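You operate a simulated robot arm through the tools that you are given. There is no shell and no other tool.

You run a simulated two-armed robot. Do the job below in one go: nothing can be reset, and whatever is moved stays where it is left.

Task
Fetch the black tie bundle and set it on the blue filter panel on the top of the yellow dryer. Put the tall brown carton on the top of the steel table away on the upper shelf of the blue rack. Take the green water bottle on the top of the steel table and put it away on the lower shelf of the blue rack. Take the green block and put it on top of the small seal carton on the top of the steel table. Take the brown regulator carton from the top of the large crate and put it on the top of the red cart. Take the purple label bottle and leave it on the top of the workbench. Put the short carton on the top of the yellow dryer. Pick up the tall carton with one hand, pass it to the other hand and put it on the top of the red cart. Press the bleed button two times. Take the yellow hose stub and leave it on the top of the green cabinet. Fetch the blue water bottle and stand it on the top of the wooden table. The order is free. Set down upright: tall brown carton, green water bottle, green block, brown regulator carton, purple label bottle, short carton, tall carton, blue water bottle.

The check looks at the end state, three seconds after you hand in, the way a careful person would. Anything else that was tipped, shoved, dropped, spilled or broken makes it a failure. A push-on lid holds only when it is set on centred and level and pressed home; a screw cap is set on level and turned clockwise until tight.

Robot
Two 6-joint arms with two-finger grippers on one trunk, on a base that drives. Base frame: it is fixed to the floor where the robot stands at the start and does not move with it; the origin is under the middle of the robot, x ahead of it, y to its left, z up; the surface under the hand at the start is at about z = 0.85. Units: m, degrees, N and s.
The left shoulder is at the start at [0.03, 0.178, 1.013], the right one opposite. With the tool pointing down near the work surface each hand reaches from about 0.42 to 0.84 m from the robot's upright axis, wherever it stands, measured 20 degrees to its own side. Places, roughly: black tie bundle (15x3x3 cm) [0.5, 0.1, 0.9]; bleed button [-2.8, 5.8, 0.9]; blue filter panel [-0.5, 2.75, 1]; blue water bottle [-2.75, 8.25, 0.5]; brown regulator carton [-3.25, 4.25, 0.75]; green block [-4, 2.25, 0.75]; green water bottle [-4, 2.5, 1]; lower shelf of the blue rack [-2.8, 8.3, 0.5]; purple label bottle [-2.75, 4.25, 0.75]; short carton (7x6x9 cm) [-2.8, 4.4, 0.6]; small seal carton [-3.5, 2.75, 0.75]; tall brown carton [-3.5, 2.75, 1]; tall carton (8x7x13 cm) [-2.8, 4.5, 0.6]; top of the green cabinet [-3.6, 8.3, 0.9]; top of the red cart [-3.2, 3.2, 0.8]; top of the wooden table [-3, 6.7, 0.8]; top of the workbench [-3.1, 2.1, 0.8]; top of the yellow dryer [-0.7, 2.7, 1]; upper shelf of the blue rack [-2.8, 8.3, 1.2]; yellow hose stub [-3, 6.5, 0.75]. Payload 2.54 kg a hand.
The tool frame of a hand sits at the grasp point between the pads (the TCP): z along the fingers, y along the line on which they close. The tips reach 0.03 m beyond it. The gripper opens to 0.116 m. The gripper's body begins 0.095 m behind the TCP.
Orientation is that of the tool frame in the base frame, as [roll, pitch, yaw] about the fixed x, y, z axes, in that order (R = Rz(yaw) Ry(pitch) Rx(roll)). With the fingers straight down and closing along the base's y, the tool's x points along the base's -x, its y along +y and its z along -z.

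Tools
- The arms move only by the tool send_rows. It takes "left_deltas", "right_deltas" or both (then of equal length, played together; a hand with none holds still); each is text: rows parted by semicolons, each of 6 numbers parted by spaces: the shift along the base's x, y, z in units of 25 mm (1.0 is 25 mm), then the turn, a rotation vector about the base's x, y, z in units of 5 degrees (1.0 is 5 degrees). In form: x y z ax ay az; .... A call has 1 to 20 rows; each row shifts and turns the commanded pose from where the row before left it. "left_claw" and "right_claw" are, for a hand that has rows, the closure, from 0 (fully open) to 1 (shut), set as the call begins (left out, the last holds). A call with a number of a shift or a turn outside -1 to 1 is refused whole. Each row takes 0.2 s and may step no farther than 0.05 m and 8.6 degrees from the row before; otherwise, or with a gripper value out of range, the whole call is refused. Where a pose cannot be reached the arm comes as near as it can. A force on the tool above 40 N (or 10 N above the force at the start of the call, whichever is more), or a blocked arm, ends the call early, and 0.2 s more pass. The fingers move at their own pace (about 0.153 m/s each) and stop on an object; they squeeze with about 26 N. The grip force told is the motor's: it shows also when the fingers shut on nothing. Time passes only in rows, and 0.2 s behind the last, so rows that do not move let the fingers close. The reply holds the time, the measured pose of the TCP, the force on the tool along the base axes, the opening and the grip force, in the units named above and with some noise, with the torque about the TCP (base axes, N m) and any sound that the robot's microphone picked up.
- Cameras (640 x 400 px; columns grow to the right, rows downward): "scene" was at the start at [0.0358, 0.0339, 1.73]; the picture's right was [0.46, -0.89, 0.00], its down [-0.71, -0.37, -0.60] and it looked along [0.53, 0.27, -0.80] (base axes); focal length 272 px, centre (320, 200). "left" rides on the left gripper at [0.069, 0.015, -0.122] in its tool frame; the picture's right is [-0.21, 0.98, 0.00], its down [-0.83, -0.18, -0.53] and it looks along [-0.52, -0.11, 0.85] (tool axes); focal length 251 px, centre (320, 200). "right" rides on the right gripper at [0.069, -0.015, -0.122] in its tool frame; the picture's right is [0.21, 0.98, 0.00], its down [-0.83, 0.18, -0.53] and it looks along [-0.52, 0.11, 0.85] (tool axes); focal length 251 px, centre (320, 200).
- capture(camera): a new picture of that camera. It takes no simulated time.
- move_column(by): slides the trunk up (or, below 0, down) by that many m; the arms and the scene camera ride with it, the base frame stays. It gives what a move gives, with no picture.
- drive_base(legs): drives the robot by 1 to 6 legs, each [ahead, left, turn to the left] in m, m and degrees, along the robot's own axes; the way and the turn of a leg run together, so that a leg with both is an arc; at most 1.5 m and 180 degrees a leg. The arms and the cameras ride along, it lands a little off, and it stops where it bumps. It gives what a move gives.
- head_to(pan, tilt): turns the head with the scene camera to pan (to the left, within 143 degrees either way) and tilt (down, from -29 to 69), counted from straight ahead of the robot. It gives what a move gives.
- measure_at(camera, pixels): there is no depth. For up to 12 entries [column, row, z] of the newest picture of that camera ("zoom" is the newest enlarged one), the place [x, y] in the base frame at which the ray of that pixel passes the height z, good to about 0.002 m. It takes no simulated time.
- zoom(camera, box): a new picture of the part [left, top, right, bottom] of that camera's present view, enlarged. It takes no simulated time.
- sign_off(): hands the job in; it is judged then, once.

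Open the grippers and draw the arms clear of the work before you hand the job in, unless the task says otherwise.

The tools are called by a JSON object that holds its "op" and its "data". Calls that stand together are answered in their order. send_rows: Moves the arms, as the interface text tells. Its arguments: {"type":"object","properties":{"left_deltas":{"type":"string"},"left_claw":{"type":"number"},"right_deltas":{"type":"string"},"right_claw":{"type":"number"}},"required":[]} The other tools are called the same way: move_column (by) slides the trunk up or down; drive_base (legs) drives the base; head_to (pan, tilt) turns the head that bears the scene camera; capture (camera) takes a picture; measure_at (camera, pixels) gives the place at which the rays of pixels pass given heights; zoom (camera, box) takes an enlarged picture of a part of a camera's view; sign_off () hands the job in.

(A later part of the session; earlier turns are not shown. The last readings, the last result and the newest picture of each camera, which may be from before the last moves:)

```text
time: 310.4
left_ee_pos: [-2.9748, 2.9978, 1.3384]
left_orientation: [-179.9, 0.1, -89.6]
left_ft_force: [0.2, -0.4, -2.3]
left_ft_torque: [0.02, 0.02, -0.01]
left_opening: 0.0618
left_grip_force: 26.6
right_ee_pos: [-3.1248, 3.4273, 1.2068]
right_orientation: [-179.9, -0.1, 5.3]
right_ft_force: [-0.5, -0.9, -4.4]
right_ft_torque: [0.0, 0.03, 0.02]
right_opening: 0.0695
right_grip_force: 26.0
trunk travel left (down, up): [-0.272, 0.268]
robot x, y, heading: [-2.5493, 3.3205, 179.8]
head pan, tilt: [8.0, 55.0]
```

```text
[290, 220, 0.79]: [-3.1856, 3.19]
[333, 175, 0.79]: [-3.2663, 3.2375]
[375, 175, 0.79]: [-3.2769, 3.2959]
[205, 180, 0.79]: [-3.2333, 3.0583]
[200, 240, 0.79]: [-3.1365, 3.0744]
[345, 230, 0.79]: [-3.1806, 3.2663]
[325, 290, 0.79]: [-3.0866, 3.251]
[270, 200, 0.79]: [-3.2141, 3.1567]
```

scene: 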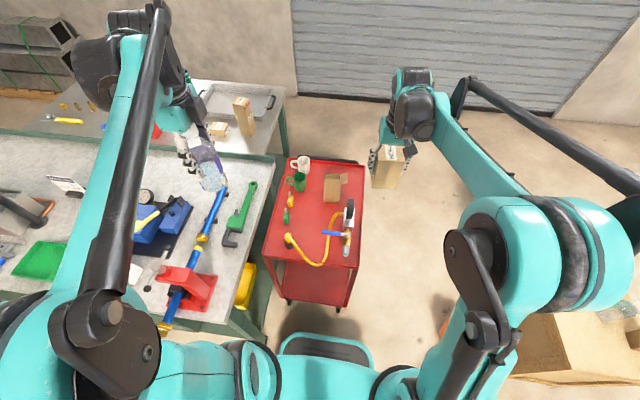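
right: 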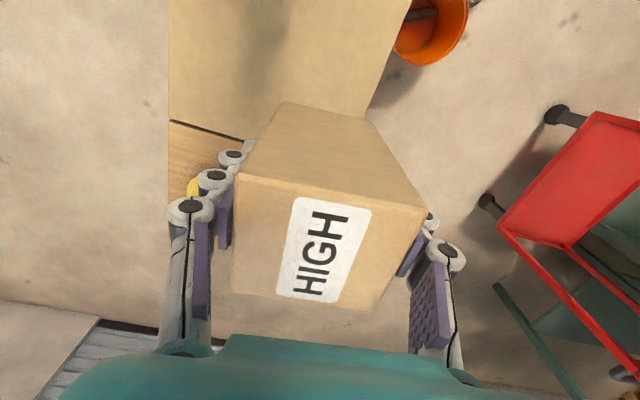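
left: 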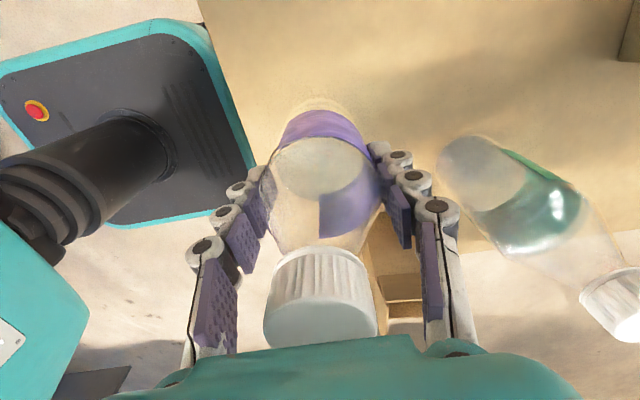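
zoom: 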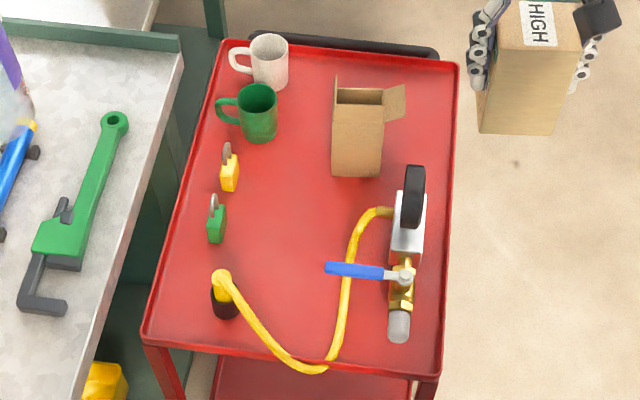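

The spot at about (-3.187, 3.185), between the padlocks and the hose, is free. I'll bring the carton there and lower it.

{"op": "send_rows", "data": {"right_deltas": "-0.25 -0.968 0 0 0 0; -0.25 -0.968 0 0 0 0; -0.25 -0.968 0 0 0 0; -0.25 -0.968 0 0 0 0; -0.25 -0.968 0 0 0 0; -0.25 -0.968 0 0 0 0; -0.25 -0.968 0 0 0 0; -0.25 -0.968 0 0 0 0; -0.25 -0.968 0 0 0 0; -0.25 -0.968 0 0 0 0; 0 0 0 0 0 0"}}

{"op": "send_rows", "data": {"right_deltas": "0 0 -0.963 0 0 0; 0 0 -0.963 0 0 0; 0 0 -0.963 0 0 0; 0 0 -0.963 0 0 0; 0 0 -0.963 0 0 0; 0 0 -0.963 0 0 0; 0 0 -0.963 0 0 0; 0 0 -0.963 0 0 0; 0 0 -0.963 0 0 0; 0 0 -0.963 0 0 0; 0 0 -0.963 0 0 0; 0 0 -0.963 0 0 0; 0 0 -0.963 0 0 0; 0 0 0 0 0 0"}}

{"op": "capture", "data": {"camera": "right"}}

{"op": "zoom", "data": {"camera": "scene", "box": [255, 145, 385, 275]}}

```text
time: 312.8
left_ee_pos: [-2.9744, 2.9972, 1.3373]
left_orientation: [180.0, 0.0, -89.6]
left_ft_force: [-0.4, 0.2, -2.2]
left_ft_torque: [-0.01, -0.01, 0.02]
left_opening: 0.0618
left_grip_force: 26.2
right_ee_pos: [-3.1871, 3.1851, 1.2074]
right_orientation: [-179.9, -0.1, 5.1]
right_ft_force: [0.7, 0.3, -4.3]
right_ft_torque: [0.0, 0.01, 0.01]
right_opening: 0.0693
right_grip_force: 26.1
trunk travel left (down, up): [-0.272, 0.268]
robot x, y, heading: [-2.5482, 3.3228, 180.2]
head pan, tilt: [8.0, 55.0]
```

```text
time: 315.8
left_ee_pos: [-2.9731, 2.9981, 1.3392]
left_orientation: [-179.9, 0.0, -89.5]
left_ft_force: [-0.1, -0.7, -1.8]
left_ft_torque: [0.03, 0.0, 0.0]
left_opening: 0.0621
left_grip_force: 26.4
right_ee_pos: [-3.1852, 3.1894, 0.8966]
right_orientation: [-179.9, 0.0, 5.2]
right_ft_force: [-0.4, 0.7, -4.5]
right_ft_torque: [0.0, 0.0, 0.04]
right_opening: 0.0693
right_grip_force: 26.2
trunk travel left (down, up): [-0.272, 0.268]
robot x, y, heading: [-2.5505, 3.3247, 179.9]
head pan, tilt: [8.0, 55.0]
```

```text
taken
```

right: 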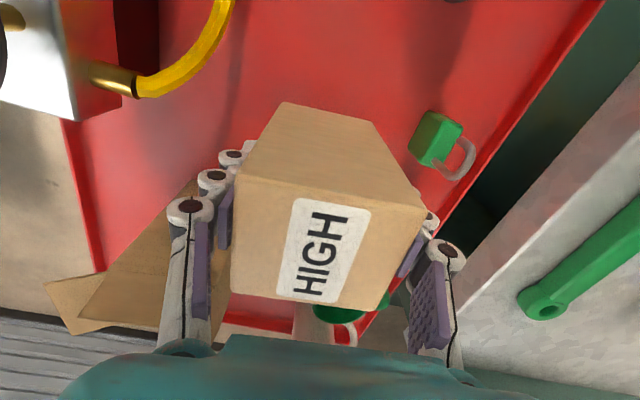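

```text
3.08 times, centred on (320, 210) of scene
```

zoom: 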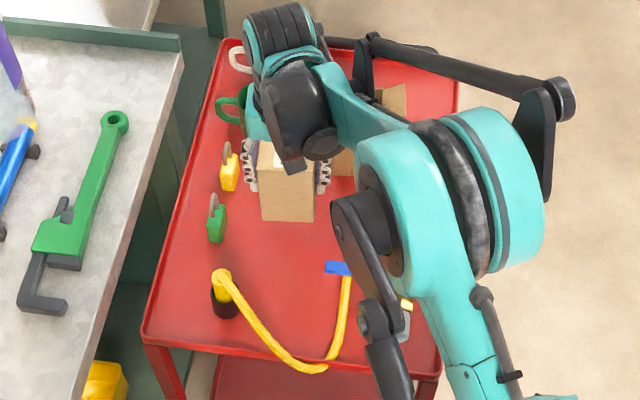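

Clearances look good. I'll lower the last 4 cm and then in small steps.

{"op": "send_rows", "data": {"right_deltas": "0 -0.1 -0.75 0 0 0; 0 0 -0.75 0 0 0; 0 0 0 0 0 0"}}

{"op": "send_rows", "data": {"right_deltas": "0 0 -0.12 0 0 0; 0 0 -0.12 0 0 0; 0 0 0 0 0 0"}}

{"op": "send_rows", "data": {"right_deltas": "0 0 -0.12 0 0 0; 0 0 0 0 0 0"}}

```text
time: 316.6
left_ee_pos: [-2.9739, 2.998, 1.3389]
left_orientation: [-180.0, -0.1, -89.5]
left_ft_force: [0.4, 0.0, -1.7]
left_ft_torque: [0.04, -0.01, 0.03]
left_opening: 0.0621
left_grip_force: 25.9
right_ee_pos: [-3.1863, 3.1835, 0.8576]
right_orientation: [-179.9, 0.0, 5.1]
right_ft_force: [0.0, 0.8, -4.4]
right_ft_torque: [0.01, 0.0, -0.01]
right_opening: 0.0695
right_grip_force: 25.7
trunk travel left (down, up): [-0.272, 0.268]
robot x, y, heading: [-2.5505, 3.3232, 180.1]
head pan, tilt: [8.0, 55.0]
```

```text
time: 317.4
left_ee_pos: [-2.975, 2.9978, 1.339]
left_orientation: [180.0, 0.0, -89.7]
left_ft_force: [-0.5, -0.3, -1.8]
left_ft_torque: [0.03, 0.01, -0.04]
left_opening: 0.0619
left_grip_force: 26.4
right_ee_pos: [-3.1873, 3.1826, 0.8505]
right_orientation: [-179.9, -0.1, 5.2]
right_ft_force: [-1.2, -0.9, -0.1]
right_ft_torque: [-0.21, 0.12, 0.02]
right_opening: 0.0697
right_grip_force: 26.1
trunk travel left (down, up): [-0.272, 0.268]
robot x, y, heading: [-2.5503, 3.3261, 180.1]
head pan, tilt: [8.0, 55.0]
```

```text
time: 318.0
left_ee_pos: [-2.9728, 2.9961, 1.3397]
left_orientation: [-180.0, 0.0, -89.7]
left_ft_force: [-0.5, -0.2, -2.0]
left_ft_torque: [-0.03, -0.01, 0.01]
left_opening: 0.062
left_grip_force: 26.2
right_ee_pos: [-3.1862, 3.183, 0.8496]
right_orientation: [-179.8, 0.1, 5.3]
right_ft_force: [-5.3, -3.3, 22.2]
right_ft_torque: [-0.13, 0.05, -0.02]
right_opening: 0.0703
right_grip_force: 26.4
trunk travel left (down, up): [-0.272, 0.268]
robot x, y, heading: [-2.5471, 3.3261, 180.4]
head pan, tilt: [8.0, 55.0]
```

The carton rests on the tray (22 N). I'll ease up, open to about 0.09 and rise.

{"op": "send_rows", "data": {"right_deltas": "0 0 0.1 0 0 0; 0 0 0 0 0 0"}}

{"op": "send_rows", "data": {"right_deltas": "0 0 0 0 0 0; 0 0 0 0 0 0; 0 0 0 0 0 0", "right_claw": 0.22}}

{"op": "send_rows", "data": {"right_deltas": "0 0 0.5 0 0 0; 0 0 1 0 0 0; 0 0 1 0 0 0; 0 0 1 0 0 0; 0 0 1 0 0 0; 0 0 1 0 0 0; 0 0 1 0 0 0; 0 0 1 0 0 0; 0 0 1 0 0 0; 0 0 1 0 0 0; 0.5 1 1 0 0 0; 0.5 1 1 0 0 0; 0.5 1 1 0 0 0; 0.5 1 0 0 0 0; 0.5 1 0 0 0 0; 0.5 1 0 0 0 0; 0 0 0 0 0 0"}}

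{"op": "zoom", "data": {"camera": "scene", "box": [255, 145, 385, 275]}}

```text
time: 318.6
left_ee_pos: [-2.9739, 2.9973, 1.3387]
left_orientation: [-180.0, 0.0, -89.7]
left_ft_force: [-0.2, 0.7, -2.1]
left_ft_torque: [-0.02, -0.01, -0.03]
left_opening: 0.062
left_grip_force: 25.6
right_ee_pos: [-3.1859, 3.1836, 0.8495]
right_orientation: [-179.9, -0.1, 5.2]
right_ft_force: [-0.6, -0.5, -3.0]
right_ft_torque: [-0.15, 0.0, 0.01]
right_opening: 0.0692
right_grip_force: 25.4
trunk travel left (down, up): [-0.272, 0.268]
robot x, y, heading: [-2.5486, 3.3276, 179.7]
head pan, tilt: [8.0, 55.0]
```

```text
time: 319.4
left_ee_pos: [-2.9737, 2.9968, 1.3393]
left_orientation: [-180.0, -0.1, -89.6]
left_ft_force: [-0.1, -0.4, -2.4]
left_ft_torque: [-0.01, 0.06, -0.02]
left_opening: 0.062
left_grip_force: 26.3
right_ee_pos: [-3.1873, 3.1846, 0.85]
right_orientation: [-179.9, -0.1, 5.3]
right_ft_force: [1.2, 0.2, 0.8]
right_ft_torque: [-0.05, 0.01, 0.0]
right_opening: 0.0904
right_grip_force: 0.2
trunk travel left (down, up): [-0.272, 0.268]
robot x, y, heading: [-2.549, 3.3218, 179.8]
head pan, tilt: [8.0, 55.0]
```

```text
time: 323.0
left_ee_pos: [-2.9745, 2.9959, 1.3387]
left_orientation: [-180.0, 0.0, -89.5]
left_ft_force: [-0.2, -0.5, -1.4]
left_ft_torque: [0.01, -0.01, 0.01]
left_opening: 0.0619
left_grip_force: 25.8
right_ee_pos: [-3.1135, 3.3326, 1.1625]
right_orientation: [-179.8, 0.0, 5.2]
right_ft_force: [-0.5, 0.0, 0.9]
right_ft_torque: [0.02, -0.01, 0.02]
right_opening: 0.0906
right_grip_force: 0.1
trunk travel left (down, up): [-0.272, 0.268]
robot x, y, heading: [-2.5471, 3.3228, 179.8]
head pan, tilt: [8.0, 55.0]
```

```text
3.08 times, centred on (320, 210) of scene
```

zoom: 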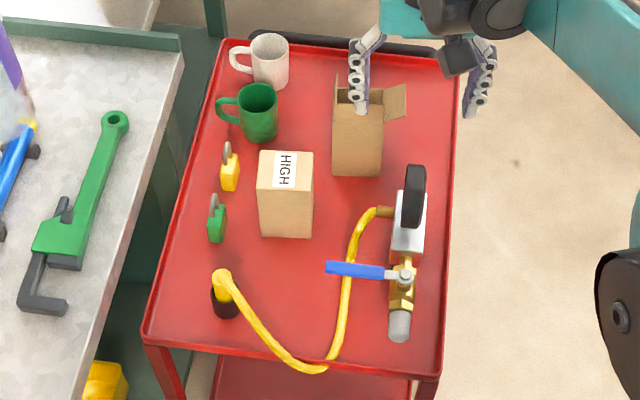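

Regulator carton stands on the cart. Next I'll take the purple bottle to the front of the workbench: back off, strafe left and look for a free place.

{"op": "drive_base", "data": {"legs": [[-0.4, 0, 0], [0, 0.85, 0]]}}

{"op": "head_to", "data": {"pan": 0, "tilt": 50}}

{"op": "capture", "data": {"camera": "scene"}}

```text
time: 329.6
left_ee_pos: [-2.5701, 2.1355, 1.3381]
left_orientation: [180.0, 0.0, -88.9]
left_ft_force: [0.5, -0.8, -2.8]
left_ft_torque: [-0.02, 0.03, -0.03]
left_opening: 0.0621
left_grip_force: 26.1
right_ee_pos: [-2.7134, 2.4697, 1.163]
right_orientation: [-180.0, -0.2, 5.9]
right_ft_force: [0.3, -0.2, 0.1]
right_ft_torque: [0.02, -0.01, 0.01]
right_opening: 0.0903
right_grip_force: 0.1
trunk travel left (down, up): [-0.272, 0.268]
robot x, y, heading: [-2.1491, 2.4653, -179.5]
head pan, tilt: [8.0, 55.0]
```

```text
time: 330.3
left_ee_pos: [-2.5703, 2.1353, 1.3395]
left_orientation: [-179.9, 0.0, -88.9]
left_ft_force: [-0.1, 0.1, -2.8]
left_ft_torque: [-0.02, -0.01, 0.0]
left_opening: 0.0619
left_grip_force: 25.6
right_ee_pos: [-2.714, 2.4697, 1.163]
right_orientation: [-179.9, -0.1, 6.0]
right_ft_force: [0.9, 0.0, 0.4]
right_ft_torque: [-0.01, 0.01, -0.01]
right_opening: 0.0907
right_grip_force: 0.0
trunk travel left (down, up): [-0.272, 0.268]
robot x, y, heading: [-2.1461, 2.4678, -179.2]
head pan, tilt: [0.0, 50.0]
```

```text
taken
```

scene: 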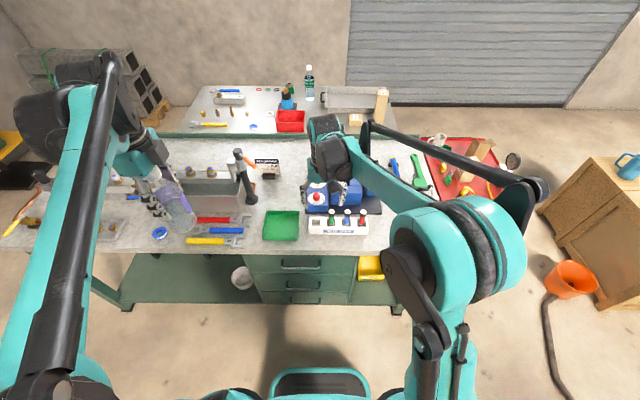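

I'll shift the right arm out of the view to see the whole workbench top.

{"op": "send_rows", "data": {"right_deltas": "0.4 0.95 0.1 0 0 0; 0.4 0.95 0.1 0 0 0; 0.4 0.95 0.1 0 0 0; 0.4 0.95 0.1 0 0 0; 0.4 0.95 0.1 0 0 0; 0.4 0.95 0.1 0 0 0; 0.4 0.95 0.1 0 0 0; 0.4 0.95 0.1 0 0 0; 0.4 0.95 0.1 0 0 0; 0.4 0.95 0.1 0 0 0; 0.4 0.95 0.1 0 0 0; 0.4 0.95 0.1 0 0 0; 0.4 0.95 0.1 0 0 0; 0.4 0.95 0.1 0 0 0"}}

{"op": "zoom", "data": {"camera": "scene", "box": [140, 120, 440, 270]}}

{"op": "zoom", "data": {"camera": "scene", "box": [180, 50, 400, 150]}}

```text
time: 333.3
left_ee_pos: [-2.5696, 2.1364, 1.3388]
left_orientation: [180.0, 0.0, -88.9]
left_ft_force: [-0.2, 0.3, -1.8]
left_ft_torque: [-0.01, 0.04, -0.01]
left_opening: 0.0617
left_grip_force: 25.5
right_ee_pos: [-2.5751, 2.8027, 1.1981]
right_orientation: [-179.9, -0.1, 6.0]
right_ft_force: [-0.1, 0.4, 0.3]
right_ft_torque: [-0.01, 0.02, 0.0]
right_opening: 0.0906
right_grip_force: 0.0
trunk travel left (down, up): [-0.272, 0.268]
robot x, y, heading: [-2.1467, 2.4698, -179.3]
head pan, tilt: [0.0, 50.0]
```

```text
2.13 times, centred on (290, 195) of scene
```

zoom: 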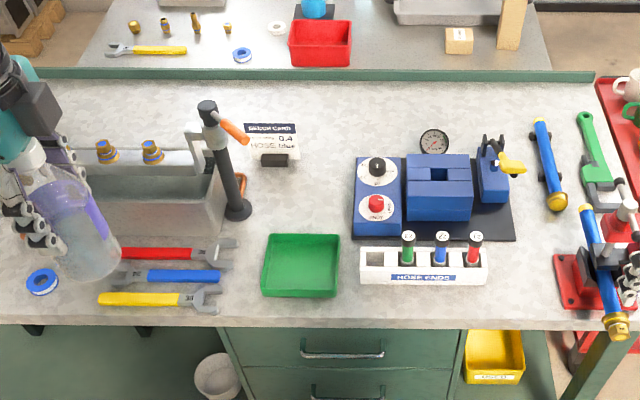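

```text
2.91 times, centred on (290, 100) of scene
```

zoom: 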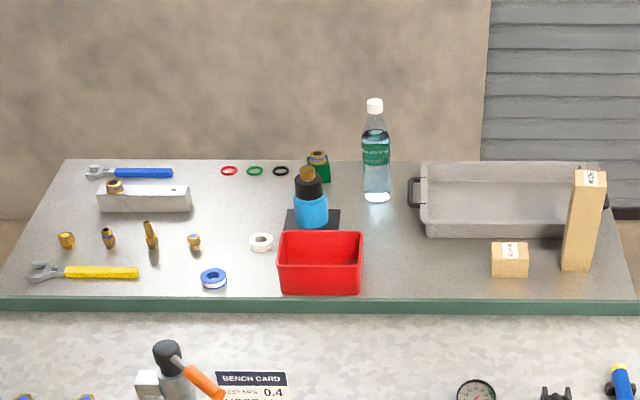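

Free places on the workbench: behind the green tray near zoom (300, 203), and right of the white rack. I'll measure the first.

{"op": "zoom", "data": {"camera": "scene", "box": [230, 150, 390, 260]}}

{"op": "measure_at", "data": {"camera": "zoom", "pixels": [[255, 195, 0.85], [255, 235, 0.85], [150, 225, 0.85], [320, 225, 0.85], [185, 240, 0.85], [260, 150, 0.85], [100, 220, 0.85], [560, 330, 0.85], [620, 330, 0.85]]}}

```text
3.64 times, centred on (310, 205) of scene
```

zoom: 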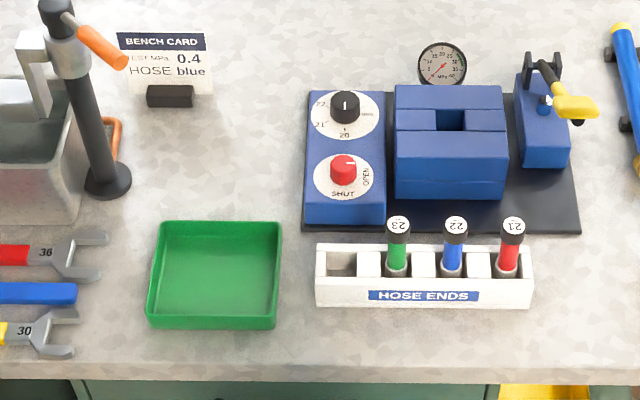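

```text
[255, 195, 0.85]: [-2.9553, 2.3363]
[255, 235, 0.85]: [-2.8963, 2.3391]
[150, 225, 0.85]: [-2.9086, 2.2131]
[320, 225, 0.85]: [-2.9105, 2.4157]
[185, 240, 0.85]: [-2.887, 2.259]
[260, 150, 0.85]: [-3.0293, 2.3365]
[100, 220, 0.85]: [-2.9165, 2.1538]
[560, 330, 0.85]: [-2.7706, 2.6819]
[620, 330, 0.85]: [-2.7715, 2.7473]
```

The spot behind the green tray, about (-2.99, 2.30), is roomy. I'll drive 0.15 m closer and bring the bottle over it.

{"op": "drive_base", "data": {"legs": [[0.15, 0, -0.6]]}}

{"op": "send_rows", "data": {"left_deltas": "-0.9 0.55 0 0 0 0; -0.9 0.55 0 0 0 0; -0.9 0.55 0 0 0 0; -0.9 0.55 0 0 0 0; -0.9 0.55 0 0 0 0; -0.9 0.55 0 0 0 0; -0.9 0.55 0 0 0 0; -0.9 0.55 0 0 0 0; -0.9 0.55 0 0 0 0; -0.9 0.55 0 0 0 0; -0.9 0.55 0 0 0 0; -0.9 0.55 0 0 0 0; 0 0 0 0 0 0"}}

{"op": "capture", "data": {"camera": "left"}}

{"op": "capture", "data": {"camera": "scene"}}

```text
time: 334.7
left_ee_pos: [-2.7274, 2.1405, 1.3395]
left_orientation: [180.0, -0.1, -89.6]
left_ft_force: [-0.8, -0.1, -3.5]
left_ft_torque: [-0.01, -0.04, 0.01]
left_opening: 0.0622
left_grip_force: 26.3
right_ee_pos: [-2.7232, 2.8069, 1.1972]
right_orientation: [-180.0, -0.1, 5.2]
right_ft_force: [0.0, 0.2, -0.4]
right_ft_torque: [0.01, -0.03, 0.07]
right_opening: 0.0905
right_grip_force: 0.0
trunk travel left (down, up): [-0.272, 0.268]
robot x, y, heading: [-2.3038, 2.4678, 180.0]
head pan, tilt: [0.0, 50.0]
```

```text
time: 337.5
left_ee_pos: [-2.9953, 2.307, 1.3392]
left_orientation: [179.9, 0.0, -89.5]
left_ft_force: [0.3, 0.0, -1.2]
left_ft_torque: [0.03, 0.02, 0.02]
left_opening: 0.062
left_grip_force: 26.2
right_ee_pos: [-2.7221, 2.8055, 1.1988]
right_orientation: [-179.9, -0.1, 5.2]
right_ft_force: [0.4, 0.4, -0.7]
right_ft_torque: [0.01, -0.01, -0.02]
right_opening: 0.0903
right_grip_force: 0.1
trunk travel left (down, up): [-0.272, 0.268]
robot x, y, heading: [-2.3015, 2.4663, 179.8]
head pan, tilt: [0.0, 50.0]
```

```text
taken
```

left: 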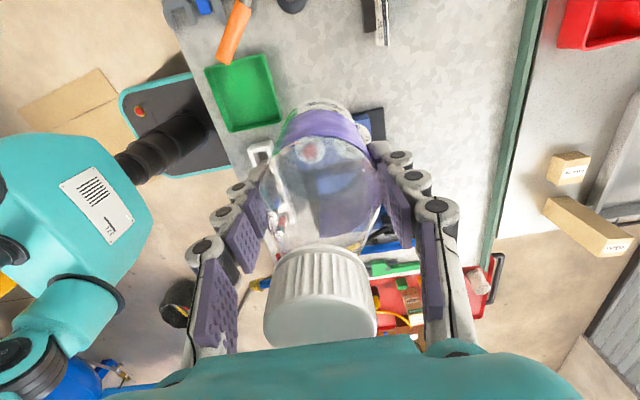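

```text
taken
```

scene: 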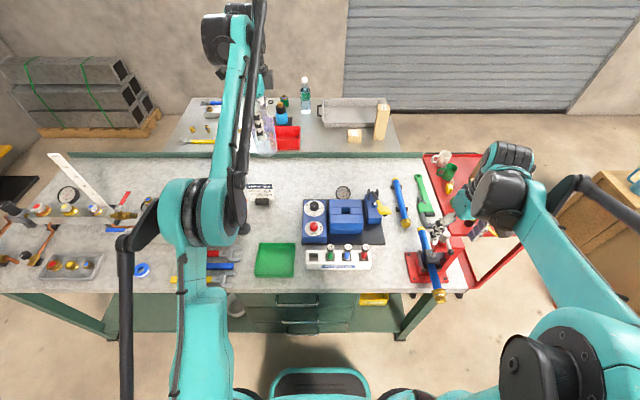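

The place under the bottle is clear (around (320, 81) in the left view). I'll lower the bottle.

{"op": "send_rows", "data": {"left_deltas": "0 0 -0.96 0 0 0; 0 0 -0.96 0 0 0; 0 0 -0.96 0 0 0; 0 0 -0.96 0 0 0; 0 0 -0.96 0 0 0; 0 0 -0.96 0 0 0; 0 0 -0.96 0 0 0; 0 0 -0.96 0 0 0; 0 0 -0.96 0 0 0; 0 0 -0.96 0 0 0; 0 0 -0.96 0 0 0; 0 0 -0.96 0 0 0; 0 0 -0.96 0 0 0; 0 0 -0.96 0 0 0; 0 0 0 0 0 0"}}

{"op": "capture", "data": {"camera": "left"}}

{"op": "capture", "data": {"camera": "scene"}}

```text
time: 340.7
left_ee_pos: [-2.9944, 2.3057, 1.0019]
left_orientation: [-179.9, 0.0, -89.6]
left_ft_force: [1.0, -0.2, -1.6]
left_ft_torque: [0.02, 0.05, -0.02]
left_opening: 0.0621
left_grip_force: 25.7
right_ee_pos: [-2.7213, 2.8071, 1.1979]
right_orientation: [-179.9, -0.1, 5.3]
right_ft_force: [1.5, -0.1, 0.2]
right_ft_torque: [-0.02, 0.04, -0.01]
right_opening: 0.0903
right_grip_force: 0.0
trunk travel left (down, up): [-0.272, 0.268]
robot x, y, heading: [-2.3021, 2.4691, 180.1]
head pan, tilt: [0.0, 50.0]
```

```text
taken
```

left: 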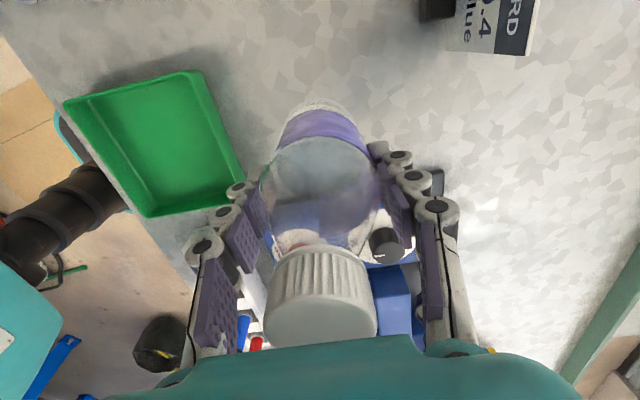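

```text
taken
```

scene: 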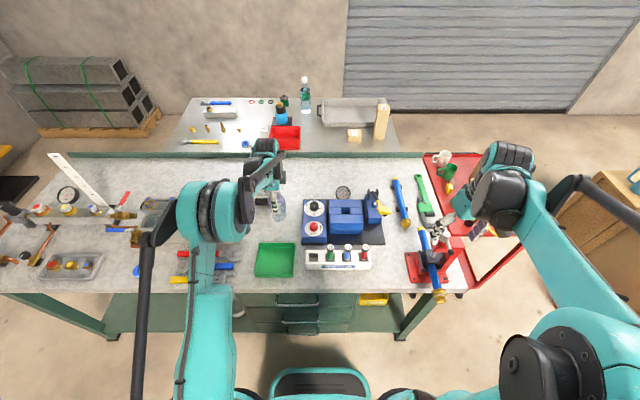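

The place is free all round. I'll go down to just above the surface and then in small steps.

{"op": "send_rows", "data": {"left_deltas": "0 0 -0.94 0 0 0; 0 0 -0.94 0 0 0; 0 0 0 0 0 0"}}

{"op": "send_rows", "data": {"left_deltas": "0 0 -0.15 0 0 0; 0 0 -0.15 0 0 0; 0 0 0 0 0 0"}}

{"op": "send_rows", "data": {"left_deltas": "0 0 -0.12 0 0 0; 0 0 0 0 0 0"}}

```text
time: 341.5
left_ee_pos: [-2.9969, 2.3065, 0.9574]
left_orientation: [179.9, 0.0, -89.6]
left_ft_force: [0.5, -0.3, -3.1]
left_ft_torque: [0.03, -0.01, 0.01]
left_opening: 0.0622
left_grip_force: 26.2
right_ee_pos: [-2.7211, 2.8075, 1.1992]
right_orientation: [-179.8, -0.1, 5.2]
right_ft_force: [1.4, -0.1, 0.6]
right_ft_torque: [0.02, -0.01, 0.0]
right_opening: 0.0904
right_grip_force: 0.0
trunk travel left (down, up): [-0.272, 0.268]
robot x, y, heading: [-2.3002, 2.4661, 180.0]
head pan, tilt: [0.0, 50.0]
```

```text
time: 342.3
left_ee_pos: [-2.9968, 2.3072, 0.9488]
left_orientation: [180.0, -0.1, -89.6]
left_ft_force: [0.2, 0.3, -2.2]
left_ft_torque: [0.02, 0.0, 0.01]
left_opening: 0.0623
left_grip_force: 25.9
right_ee_pos: [-2.7234, 2.807, 1.1985]
right_orientation: [-179.9, -0.1, 5.2]
right_ft_force: [-0.7, 0.9, 0.2]
right_ft_torque: [0.02, -0.02, 0.02]
right_opening: 0.0904
right_grip_force: 0.1
trunk travel left (down, up): [-0.272, 0.268]
robot x, y, heading: [-2.301, 2.4686, 180.2]
head pan, tilt: [0.0, 50.0]
```

```text
time: 342.9
left_ee_pos: [-2.9968, 2.307, 0.9455]
left_orientation: [179.9, -0.1, -89.6]
left_ft_force: [-1.0, 0.1, 1.9]
left_ft_torque: [0.02, 0.15, 0.0]
left_opening: 0.0617
left_grip_force: 26.1
right_ee_pos: [-2.7226, 2.8061, 1.198]
right_orientation: [-179.9, -0.1, 5.3]
right_ft_force: [0.1, -0.4, -0.5]
right_ft_torque: [0.01, 0.01, 0.03]
right_opening: 0.0905
right_grip_force: 0.1
trunk travel left (down, up): [-0.272, 0.268]
robot x, y, heading: [-2.3009, 2.4669, 179.9]
head pan, tilt: [0.0, 50.0]
```

The weight is now carried by the bench (force turned from -2.2 to +1.9). One tiny step more, then I'll open and rise.

{"op": "send_rows", "data": {"left_deltas": "0 0 -0.05 0 0 0; 0 0 0 0 0 0"}}

{"op": "send_rows", "data": {"left_deltas": "0 0 0 0 0 0; 0 0 0 0 0 0; 0 0 0 0 0 0", "left_claw": 0.2}}

{"op": "send_rows", "data": {"left_deltas": "0 0 0.5 0 0 0; 0 0 1 0 0 0; 0 0 1 0 0 0; 0 0 1 0 0 0; 0 0 1 0 0 0; 0 0 1 0 0 0; 0 0 1 0 0 0; 0 0 1 0 0 0; 0 0 1 0 0 0; 0 0 1 0 0 0; 0 0 1 0 0 0; 0 0 1 0 0 0; 0 0 1 0 0 0; 0.9 -0.5 0 0 0 0; 0.9 -0.5 0 0 0 0; 0.9 -0.5 0 0 0 0; 0.9 -0.5 0 0 0 0; 0.9 -0.5 0 0 0 0; 0.9 -0.5 0 0 0 0; 0 0 0 0 0 0"}}

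{"op": "capture", "data": {"camera": "scene"}}

```text
time: 343.5
left_ee_pos: [-2.9957, 2.3067, 0.9464]
left_orientation: [179.9, 0.0, -89.6]
left_ft_force: [-5.1, -0.2, 15.9]
left_ft_torque: [0.07, 0.25, 0.04]
left_opening: 0.062
left_grip_force: 26.1
right_ee_pos: [-2.7217, 2.8073, 1.199]
right_orientation: [-179.9, 0.1, 5.2]
right_ft_force: [0.3, -1.0, 0.6]
right_ft_torque: [0.0, 0.03, 0.01]
right_opening: 0.0908
right_grip_force: 0.1
trunk travel left (down, up): [-0.272, 0.268]
robot x, y, heading: [-2.2985, 2.4647, 179.7]
head pan, tilt: [0.0, 50.0]
```

```text
time: 344.3
left_ee_pos: [-2.996, 2.3061, 0.9441]
left_orientation: [-180.0, -0.1, -89.6]
left_ft_force: [0.5, 0.8, -1.1]
left_ft_torque: [0.01, 0.0, 0.04]
left_opening: 0.0928
left_grip_force: 0.0
right_ee_pos: [-2.7222, 2.8057, 1.1989]
right_orientation: [-180.0, -0.1, 5.2]
right_ft_force: [-0.3, 0.1, -0.3]
right_ft_torque: [0.0, 0.02, 0.03]
right_opening: 0.0904
right_grip_force: 0.1
trunk travel left (down, up): [-0.272, 0.268]
robot x, y, heading: [-2.3009, 2.4678, 180.2]
head pan, tilt: [0.0, 50.0]
```

```text
time: 348.5
left_ee_pos: [-2.8628, 2.2301, 1.2563]
left_orientation: [180.0, 0.1, -89.6]
left_ft_force: [0.0, -0.2, 0.5]
left_ft_torque: [-0.01, -0.05, -0.03]
left_opening: 0.0929
left_grip_force: 0.0
right_ee_pos: [-2.7227, 2.8063, 1.1981]
right_orientation: [-179.9, 0.0, 5.3]
right_ft_force: [-0.3, -0.6, -0.7]
right_ft_torque: [0.01, 0.01, -0.01]
right_opening: 0.0906
right_grip_force: 0.0
trunk travel left (down, up): [-0.272, 0.268]
robot x, y, heading: [-2.3038, 2.469, 180.3]
head pan, tilt: [0.0, 50.0]
```

```text
taken
```

scene: 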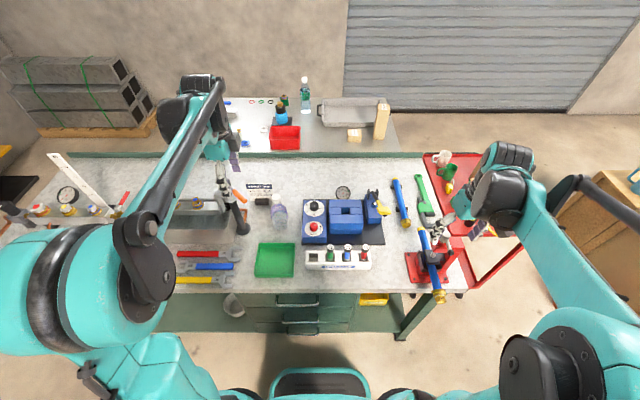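

The purple bottle stands on the workbench. Next are the steel table items from its west side, so I'll drive round north of the crate: first back and north.

{"op": "move_column", "data": {"by": 0.1}}

{"op": "drive_base", "data": {"legs": [[-0.2, 0, 0], [0, -1.2, 0], [0, -1.2, 0]]}}

{"op": "head_to", "data": {"pan": -30, "tilt": 35}}

{"op": "capture", "data": {"camera": "scene"}}

```text
time: 349.8
left_ee_pos: [-2.8609, 2.2304, 1.3563]
left_orientation: [180.0, -0.1, -89.6]
left_ft_force: [0.3, 0.1, -0.3]
left_ft_torque: [-0.02, 0.02, 0.0]
left_opening: 0.0928
left_grip_force: 0.1
right_ee_pos: [-2.7224, 2.8052, 1.2982]
right_orientation: [-180.0, -0.1, 5.2]
right_ft_force: [-0.2, -0.3, -0.7]
right_ft_torque: [0.03, 0.01, 0.01]
right_opening: 0.0903
right_grip_force: 0.1
trunk travel left (down, up): [-0.372, 0.168]
robot x, y, heading: [-2.301, 2.4655, 180.1]
head pan, tilt: [0.0, 50.0]
```

```text
time: 362.8
left_ee_pos: [-2.682, 4.626, 1.3564]
left_orientation: [-180.0, 0.0, -89.0]
left_ft_force: [0.7, -0.2, -0.2]
left_ft_torque: [0.01, -0.01, 0.0]
left_opening: 0.0929
left_grip_force: 0.1
right_ee_pos: [-2.5483, 5.2025, 1.299]
right_orientation: [-179.8, 0.0, 5.9]
right_ft_force: [-0.5, 0.9, 0.4]
right_ft_torque: [-0.01, -0.02, -0.03]
right_opening: 0.0906
right_grip_force: 0.2
trunk travel left (down, up): [-0.372, 0.168]
robot x, y, heading: [-2.1253, 4.8665, -179.4]
head pan, tilt: [0.0, 50.0]
```

```text
time: 363.7
left_ee_pos: [-2.6819, 4.6269, 1.3572]
left_orientation: [180.0, -0.1, -89.0]
left_ft_force: [0.7, -0.1, -0.4]
left_ft_torque: [0.01, 0.01, -0.03]
left_opening: 0.0927
left_grip_force: 0.0
right_ee_pos: [-2.5477, 5.2032, 1.2986]
right_orientation: [-179.8, -0.1, 5.8]
right_ft_force: [-0.2, -0.2, 0.2]
right_ft_torque: [-0.02, -0.02, -0.01]
right_opening: 0.0905
right_grip_force: 0.0
trunk travel left (down, up): [-0.372, 0.168]
robot x, y, heading: [-2.1257, 4.8665, -179.6]
head pan, tilt: [-30.0, 35.0]
```

```text
taken
```

scene: 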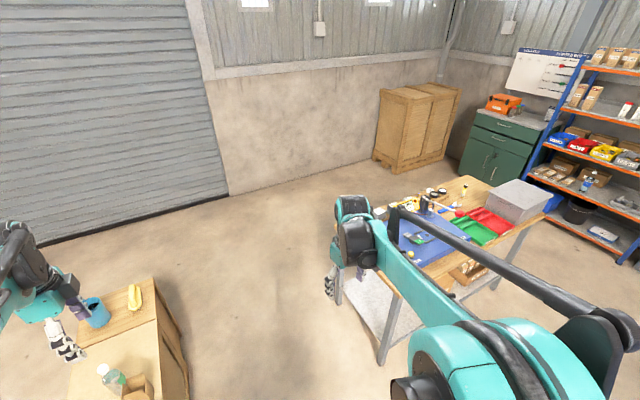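

The way west past the crate is clear. I'll check the wooden table's near corner before passing.

{"op": "measure_at", "data": {"camera": "scene", "pixels": [[382, 362, 0], [375, 212, 0.8], [190, 390, 0], [35, 245, 0], [385, 165, 0], [300, 300, 0]]}}

{"op": "zoom", "data": {"camera": "scene", "box": [360, 160, 560, 300]}}

{"op": "zoom", "data": {"camera": "scene", "box": [460, 20, 640, 270]}}

```text
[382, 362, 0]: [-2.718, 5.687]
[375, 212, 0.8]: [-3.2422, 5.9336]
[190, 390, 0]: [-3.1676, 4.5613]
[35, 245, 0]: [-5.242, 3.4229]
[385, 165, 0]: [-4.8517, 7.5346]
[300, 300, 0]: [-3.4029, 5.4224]
```

```text
2.86 times, centred on (460, 230) of scene
```

zoom: 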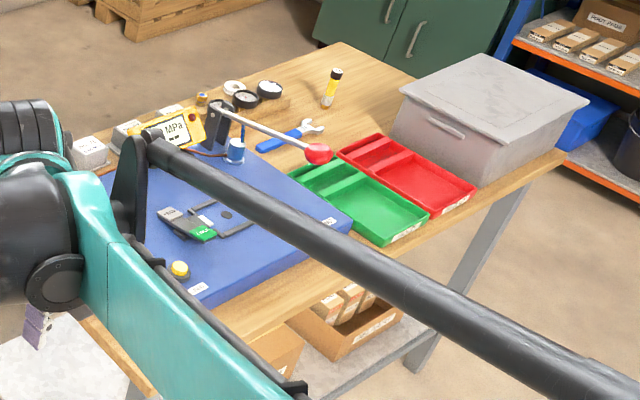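

```text
1.60 times, centred on (550, 145) of scene
```

zoom: 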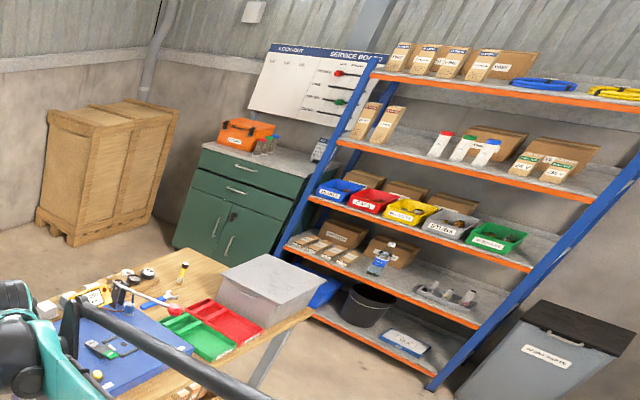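

The wooden table's near edge is at y≈5.69, and the rack and rig are clearly seen. I'll drive west along y≈4.92, then turn to face east.

{"op": "drive_base", "data": {"legs": [[1.1, -0.06, -0.4], [1.15, 0, 0], [0, 0, 180]]}}

{"op": "head_to", "data": {"pan": -60, "tilt": 30}}

{"op": "capture", "data": {"camera": "scene"}}

```text
time: 382.4
left_ee_pos: [-3.8537, 5.1659, 1.3565]
left_orientation: [179.9, 0.0, 95.1]
left_ft_force: [0.5, -0.8, -0.4]
left_ft_torque: [0.0, 0.0, -0.02]
left_opening: 0.0927
left_grip_force: 0.0
right_ee_pos: [-3.9457, 4.582, 1.2986]
right_orientation: [179.9, -0.2, -170.2]
right_ft_force: [0.9, -0.1, 0.3]
right_ft_torque: [0.01, -0.03, 0.01]
right_opening: 0.0905
right_grip_force: 0.0
trunk travel left (down, up): [-0.372, 0.168]
robot x, y, heading: [-4.3905, 4.8866, 4.7]
head pan, tilt: [-30.0, 35.0]
```

```text
time: 383.3
left_ee_pos: [-3.8529, 5.1674, 1.3562]
left_orientation: [-179.9, 0.0, 95.0]
left_ft_force: [-0.4, -0.2, 0.1]
left_ft_torque: [-0.02, 0.03, -0.02]
left_opening: 0.0926
left_grip_force: 0.1
right_ee_pos: [-3.9463, 4.5821, 1.298]
right_orientation: [-179.8, -0.1, -170.1]
right_ft_force: [1.0, 0.3, -0.3]
right_ft_torque: [0.02, -0.02, 0.01]
right_opening: 0.0906
right_grip_force: 0.0
trunk travel left (down, up): [-0.372, 0.168]
robot x, y, heading: [-4.3941, 4.886, 4.7]
head pan, tilt: [-60.0, 30.0]
```

```text
taken
```

scene: 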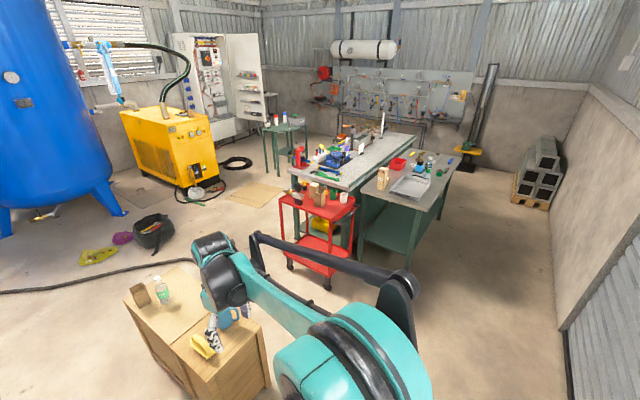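

The west aisle is free. I'll fix the heading and strafe right (south) along it.

{"op": "drive_base", "data": {"legs": [[-0.15, -1.2, -4.7], [0, -1.15, 0]]}}

{"op": "head_to", "data": {"pan": 0, "tilt": 45}}

{"op": "capture", "data": {"camera": "scene"}}

```text
time: 394.9
left_ee_pos: [-3.9407, 2.7797, 1.3565]
left_orientation: [-179.9, 0.1, 90.8]
left_ft_force: [0.0, 0.0, 1.1]
left_ft_torque: [-0.02, 0.0, 0.02]
left_opening: 0.0927
left_grip_force: 0.1
right_ee_pos: [-4.0754, 2.2025, 1.2996]
right_orientation: [-179.8, 0.0, -174.3]
right_ft_force: [0.3, -0.7, 0.8]
right_ft_torque: [0.03, 0.0, 0.02]
right_opening: 0.0902
right_grip_force: 0.1
trunk travel left (down, up): [-0.372, 0.168]
robot x, y, heading: [-4.5019, 2.5396, 0.4]
head pan, tilt: [-60.0, 30.0]
```

```text
time: 396.2
left_ee_pos: [-3.9404, 2.7784, 1.3572]
left_orientation: [-180.0, 0.0, 90.9]
left_ft_force: [0.1, -0.1, -0.9]
left_ft_torque: [-0.03, -0.02, 0.02]
left_opening: 0.0929
left_grip_force: 0.2
right_ee_pos: [-4.0756, 2.2017, 1.2982]
right_orientation: [-179.9, 0.0, -174.3]
right_ft_force: [0.1, -0.7, -0.7]
right_ft_torque: [0.01, -0.01, -0.02]
right_opening: 0.0906
right_grip_force: 0.0
trunk travel left (down, up): [-0.372, 0.168]
robot x, y, heading: [-4.4986, 2.5362, 0.5]
head pan, tilt: [0.0, 45.0]
```

```text
taken
```

scene: 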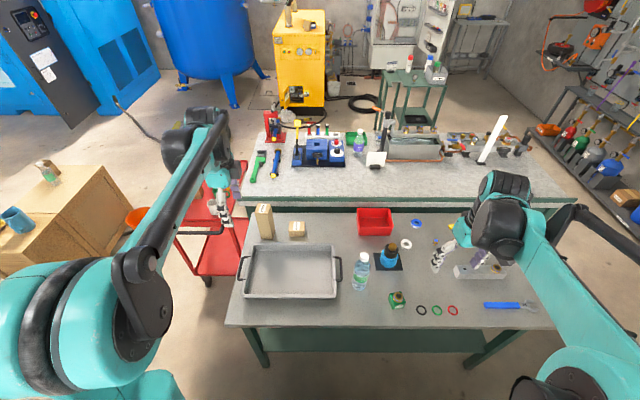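

The steel table is in full view: green bottle (360, 272), green block (397, 300), seal carton (298, 230), tall carton (265, 222). I'll zoom in.

{"op": "zoom", "data": {"camera": "scene", "box": [220, 190, 480, 340]}}

{"op": "zoom", "data": {"camera": "scene", "box": [340, 230, 420, 320]}}

```text
2.46 times, centred on (350, 265) of scene
```

zoom: 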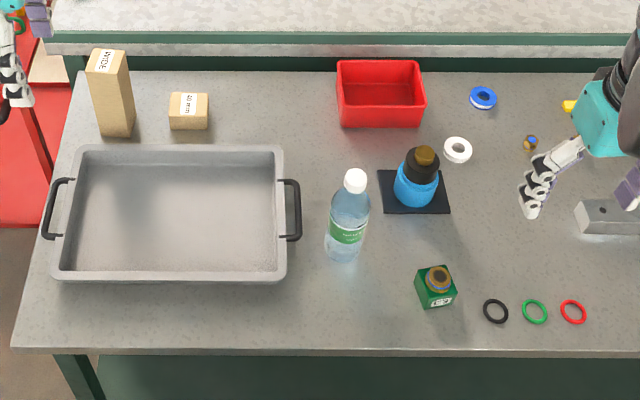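

```text
4.44 times, centred on (380, 275) of scene
```

zoom: 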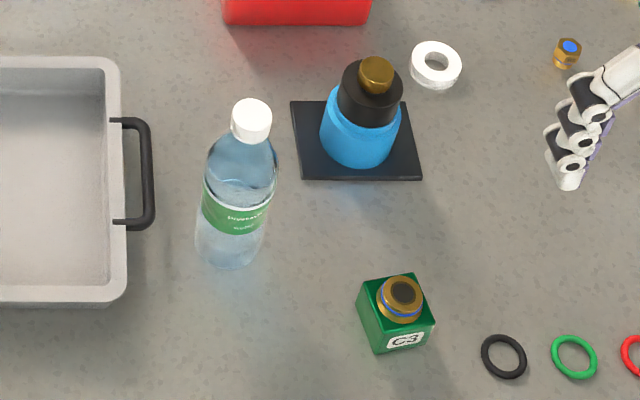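

I'll measure the block, bottle and cartons from here.

{"op": "measure_at", "data": {"camera": "zoom", "pixels": [[377, 355, 0.85], [430, 347, 0.85], [360, 315, 0.85], [360, 289, 0.89], [412, 273, 0.89], [434, 318, 0.89], [378, 333, 0.89], [230, 268, 0.85], [252, 110, 1.05], [200, 240, 0.87], [268, 240, 0.87], [400, 285, 0.9]]}}

{"op": "zoom", "data": {"camera": "scene", "box": [240, 190, 330, 260]}}

{"op": "measure_at", "data": {"camera": "zoom", "pixels": [[320, 200, 0.85]]}}

```text
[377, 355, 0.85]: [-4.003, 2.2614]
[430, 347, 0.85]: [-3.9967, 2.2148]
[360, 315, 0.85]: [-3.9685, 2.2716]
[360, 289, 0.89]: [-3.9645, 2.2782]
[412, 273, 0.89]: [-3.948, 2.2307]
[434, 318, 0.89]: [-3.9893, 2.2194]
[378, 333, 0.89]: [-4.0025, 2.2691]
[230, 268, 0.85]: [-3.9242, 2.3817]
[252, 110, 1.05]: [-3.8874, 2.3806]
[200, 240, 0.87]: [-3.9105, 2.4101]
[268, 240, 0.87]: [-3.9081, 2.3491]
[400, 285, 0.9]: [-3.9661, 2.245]
```

```text
5.71 times, centred on (285, 225) of scene
```

zoom: 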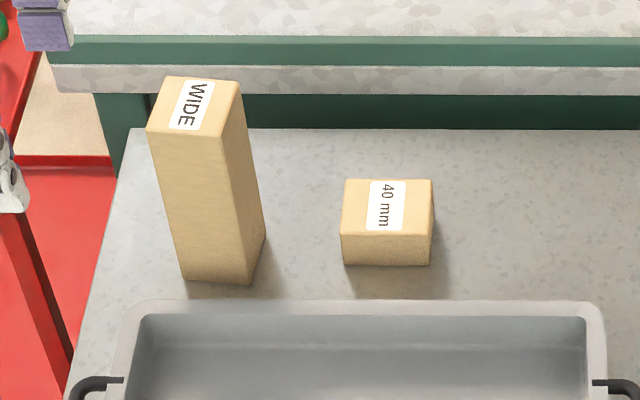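

```text
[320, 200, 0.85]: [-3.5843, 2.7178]
```

I'll measure the two cartons in this zoom.

{"op": "measure_at", "data": {"camera": "zoom", "pixels": [[343, 265, 0.85], [430, 266, 0.85], [340, 235, 0.89], [432, 235, 0.89], [346, 180, 0.89], [433, 181, 0.89], [184, 280, 0.85], [250, 285, 0.85], [266, 238, 0.85], [147, 130, 1.03], [220, 138, 1.03], [166, 77, 1.03]]}}

```text
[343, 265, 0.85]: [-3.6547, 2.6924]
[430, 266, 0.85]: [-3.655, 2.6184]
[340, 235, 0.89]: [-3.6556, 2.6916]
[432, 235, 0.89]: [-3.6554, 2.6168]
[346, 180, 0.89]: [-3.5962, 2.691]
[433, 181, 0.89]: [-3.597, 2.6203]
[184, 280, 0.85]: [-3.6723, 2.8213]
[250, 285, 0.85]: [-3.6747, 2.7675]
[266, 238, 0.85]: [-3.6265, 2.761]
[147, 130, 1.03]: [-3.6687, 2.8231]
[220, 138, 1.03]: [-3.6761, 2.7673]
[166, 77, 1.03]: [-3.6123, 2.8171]
```

Seal carton top is at z≈0.89, centre (-3.6255, 2.6545); tall brown carton centre (-3.645, 2.793), 18 cm tall; bottle (-3.894, 2.38); block about (-3.978, 2.243). I'll bring the right hand above the green block.

{"op": "send_rows", "data": {"right_deltas": "0.65 0.29 -0.87 0 0 0; 0.65 0.29 -0.87 0 0 0; 0.65 0.29 -0.87 0 0 0; 0.65 0.29 -0.87 0 0 0; 0.65 0.29 -0.87 0 0 0; 0.65 0.29 -0.87 0 0 0; 0 0 0 0 0 0"}}

{"op": "capture", "data": {"camera": "right"}}

{"op": "measure_at", "data": {"camera": "scene", "pixels": [[300, 328, 0.85], [230, 325, 0.85], [420, 330, 0.85], [335, 240, 0.9], [330, 300, 0.85]]}}

```text
time: 397.8
left_ee_pos: [-3.9431, 2.7792, 1.3576]
left_orientation: [179.9, 0.0, 90.9]
left_ft_force: [0.8, 0.5, 0.6]
left_ft_torque: [0.02, -0.01, 0.0]
left_opening: 0.0927
left_grip_force: 0.1
right_ee_pos: [-3.9813, 2.2459, 1.1672]
right_orientation: [-179.9, 0.0, -174.2]
right_ft_force: [-0.8, 0.0, 0.6]
right_ft_torque: [0.0, 0.01, 0.02]
right_opening: 0.0903
right_grip_force: 0.0
trunk travel left (down, up): [-0.372, 0.168]
robot x, y, heading: [-4.5021, 2.5383, 0.5]
head pan, tilt: [0.0, 45.0]
```

```text
taken
```

right: 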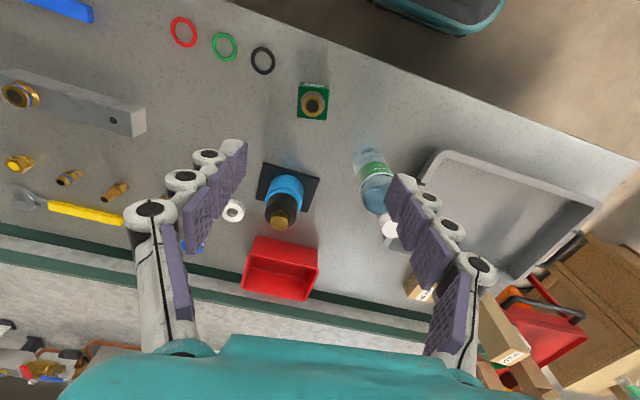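

```text
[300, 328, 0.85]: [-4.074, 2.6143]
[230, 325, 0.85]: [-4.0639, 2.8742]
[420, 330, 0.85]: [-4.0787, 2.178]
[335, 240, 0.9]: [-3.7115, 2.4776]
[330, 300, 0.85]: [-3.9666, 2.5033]
```

I'll zoom on the block in the right view to get its pose.

{"op": "zoom", "data": {"camera": "right", "box": [270, 60, 350, 140]}}

{"op": "measure_at", "data": {"camera": "zoom", "pixels": [[320, 200, 0.85], [320, 100, 0.85]]}}

```text
5.00 times, centred on (310, 100) of right
```

zoom: 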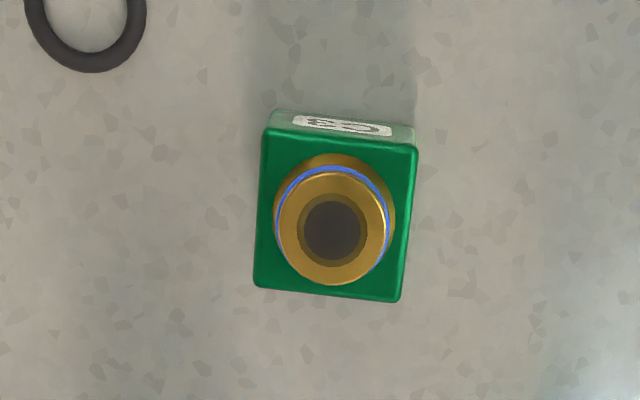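

```text
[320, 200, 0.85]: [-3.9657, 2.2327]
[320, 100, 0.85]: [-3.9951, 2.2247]
```

{"op": "measure_at", "data": {"camera": "zoom", "pixels": [[265, 130, 0.89], [417, 147, 0.89], [400, 302, 0.89], [255, 287, 0.89], [277, 110, 0.85], [415, 127, 0.85], [333, 230, 0.92]]}}

```text
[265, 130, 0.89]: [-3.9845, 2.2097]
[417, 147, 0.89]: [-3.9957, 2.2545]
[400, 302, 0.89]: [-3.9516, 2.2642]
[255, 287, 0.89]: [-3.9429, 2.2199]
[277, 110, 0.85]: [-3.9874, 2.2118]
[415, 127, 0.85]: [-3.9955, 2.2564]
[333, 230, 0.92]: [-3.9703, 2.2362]
```

Block centre is (-3.969, 2.237), turned 14°. I'll align the right hand and go down to z≈0.886.

{"op": "send_rows", "data": {"right_deltas": "0.25 -0.18 -0.9375 0 0 0.83; 0.25 -0.18 -0.9375 0 0 0.83; 0 0 -0.9375 0 0 0; 0 0 -0.9375 0 0 0; 0 0 -0.9375 0 0 0; 0 0 -0.9375 0 0 0; 0 0 -0.9375 0 0 0; 0 0 -0.9375 0 0 0; 0 0 -0.9375 0 0 0; 0 0 -0.9375 0 0 0; 0 0 -0.9375 0 0 0; 0 0 -0.9375 0 0 0; 0 0 0 0 0 0", "right_claw": 0.25}}

{"op": "capture", "data": {"camera": "right"}}

```text
time: 400.6
left_ee_pos: [-3.9414, 2.7801, 1.3575]
left_orientation: [-180.0, -0.1, 90.9]
left_ft_force: [-0.1, -0.3, 0.1]
left_ft_torque: [-0.05, -0.01, 0.0]
left_opening: 0.0928
left_grip_force: 0.1
right_ee_pos: [-3.9675, 2.2374, 0.8869]
right_orientation: [-179.9, -0.1, -166.0]
right_ft_force: [-0.5, 0.5, -0.7]
right_ft_torque: [0.01, -0.03, 0.0]
right_opening: 0.087
right_grip_force: 0.1
trunk travel left (down, up): [-0.372, 0.168]
robot x, y, heading: [-4.501, 2.5382, 0.5]
head pan, tilt: [0.0, 45.0]
```

```text
taken
```

right: 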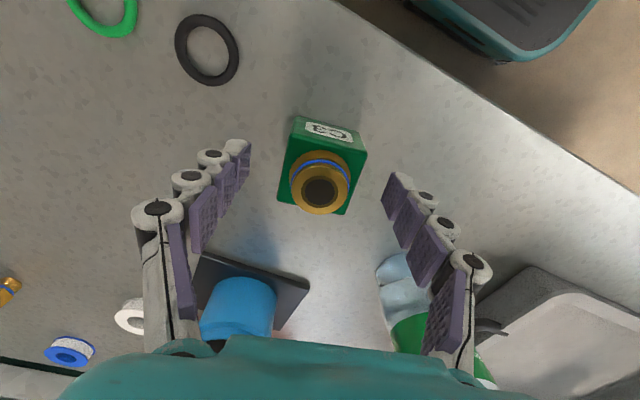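

The block sits between the fingers. I'll close and lift.

{"op": "send_rows", "data": {"right_deltas": "0 0 0 0 0 0; 0 0 0 0 0 0; 0 0 0 0 0 0; 0 0 0 0 0 0", "right_claw": 1}}

{"op": "send_rows", "data": {"right_deltas": "0 0 0.4 0 0 0; 0 0 0.8 0 0 0; 0 0 1 0 0 0; 0 0 1 0 0 0; 0 0 1 0 0 0; 0 0 1 0 0 0; 0 0 1 0 0 0; 0 0 1 0 0 0; 0 0 1 0 0 0; 0 0 1 0 0 0; 0 0 0 0 0 0"}}

{"op": "capture", "data": {"camera": "right"}}

```text
time: 401.6
left_ee_pos: [-3.9405, 2.7801, 1.3561]
left_orientation: [179.9, -0.1, 90.9]
left_ft_force: [-0.2, -0.3, 1.1]
left_ft_torque: [0.01, 0.03, 0.01]
left_opening: 0.0929
left_grip_force: 0.0
right_ee_pos: [-3.9673, 2.2373, 0.8876]
right_orientation: [-179.9, 0.0, -166.0]
right_ft_force: [1.1, 1.2, 5.0]
right_ft_torque: [0.25, -0.04, -0.05]
right_opening: 0.0495
right_grip_force: 26.3
trunk travel left (down, up): [-0.372, 0.168]
robot x, y, heading: [-4.4994, 2.5387, 0.6]
head pan, tilt: [0.0, 45.0]
```

```text
time: 404.0
left_ee_pos: [-3.9408, 2.7795, 1.3567]
left_orientation: [-180.0, 0.0, 90.8]
left_ft_force: [0.4, 0.5, 0.5]
left_ft_torque: [0.01, 0.01, -0.01]
left_opening: 0.0927
left_grip_force: 0.1
right_ee_pos: [-3.9655, 2.235, 1.1169]
right_orientation: [-179.8, 0.0, -166.1]
right_ft_force: [0.1, 0.6, -3.1]
right_ft_torque: [0.0, 0.02, -0.05]
right_opening: 0.0492
right_grip_force: 25.6
trunk travel left (down, up): [-0.372, 0.168]
robot x, y, heading: [-4.4987, 2.5424, 0.4]
head pan, tilt: [0.0, 45.0]
```

```text
taken
```

right: 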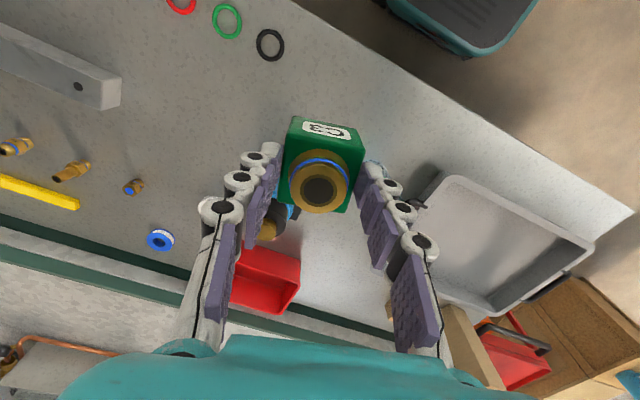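

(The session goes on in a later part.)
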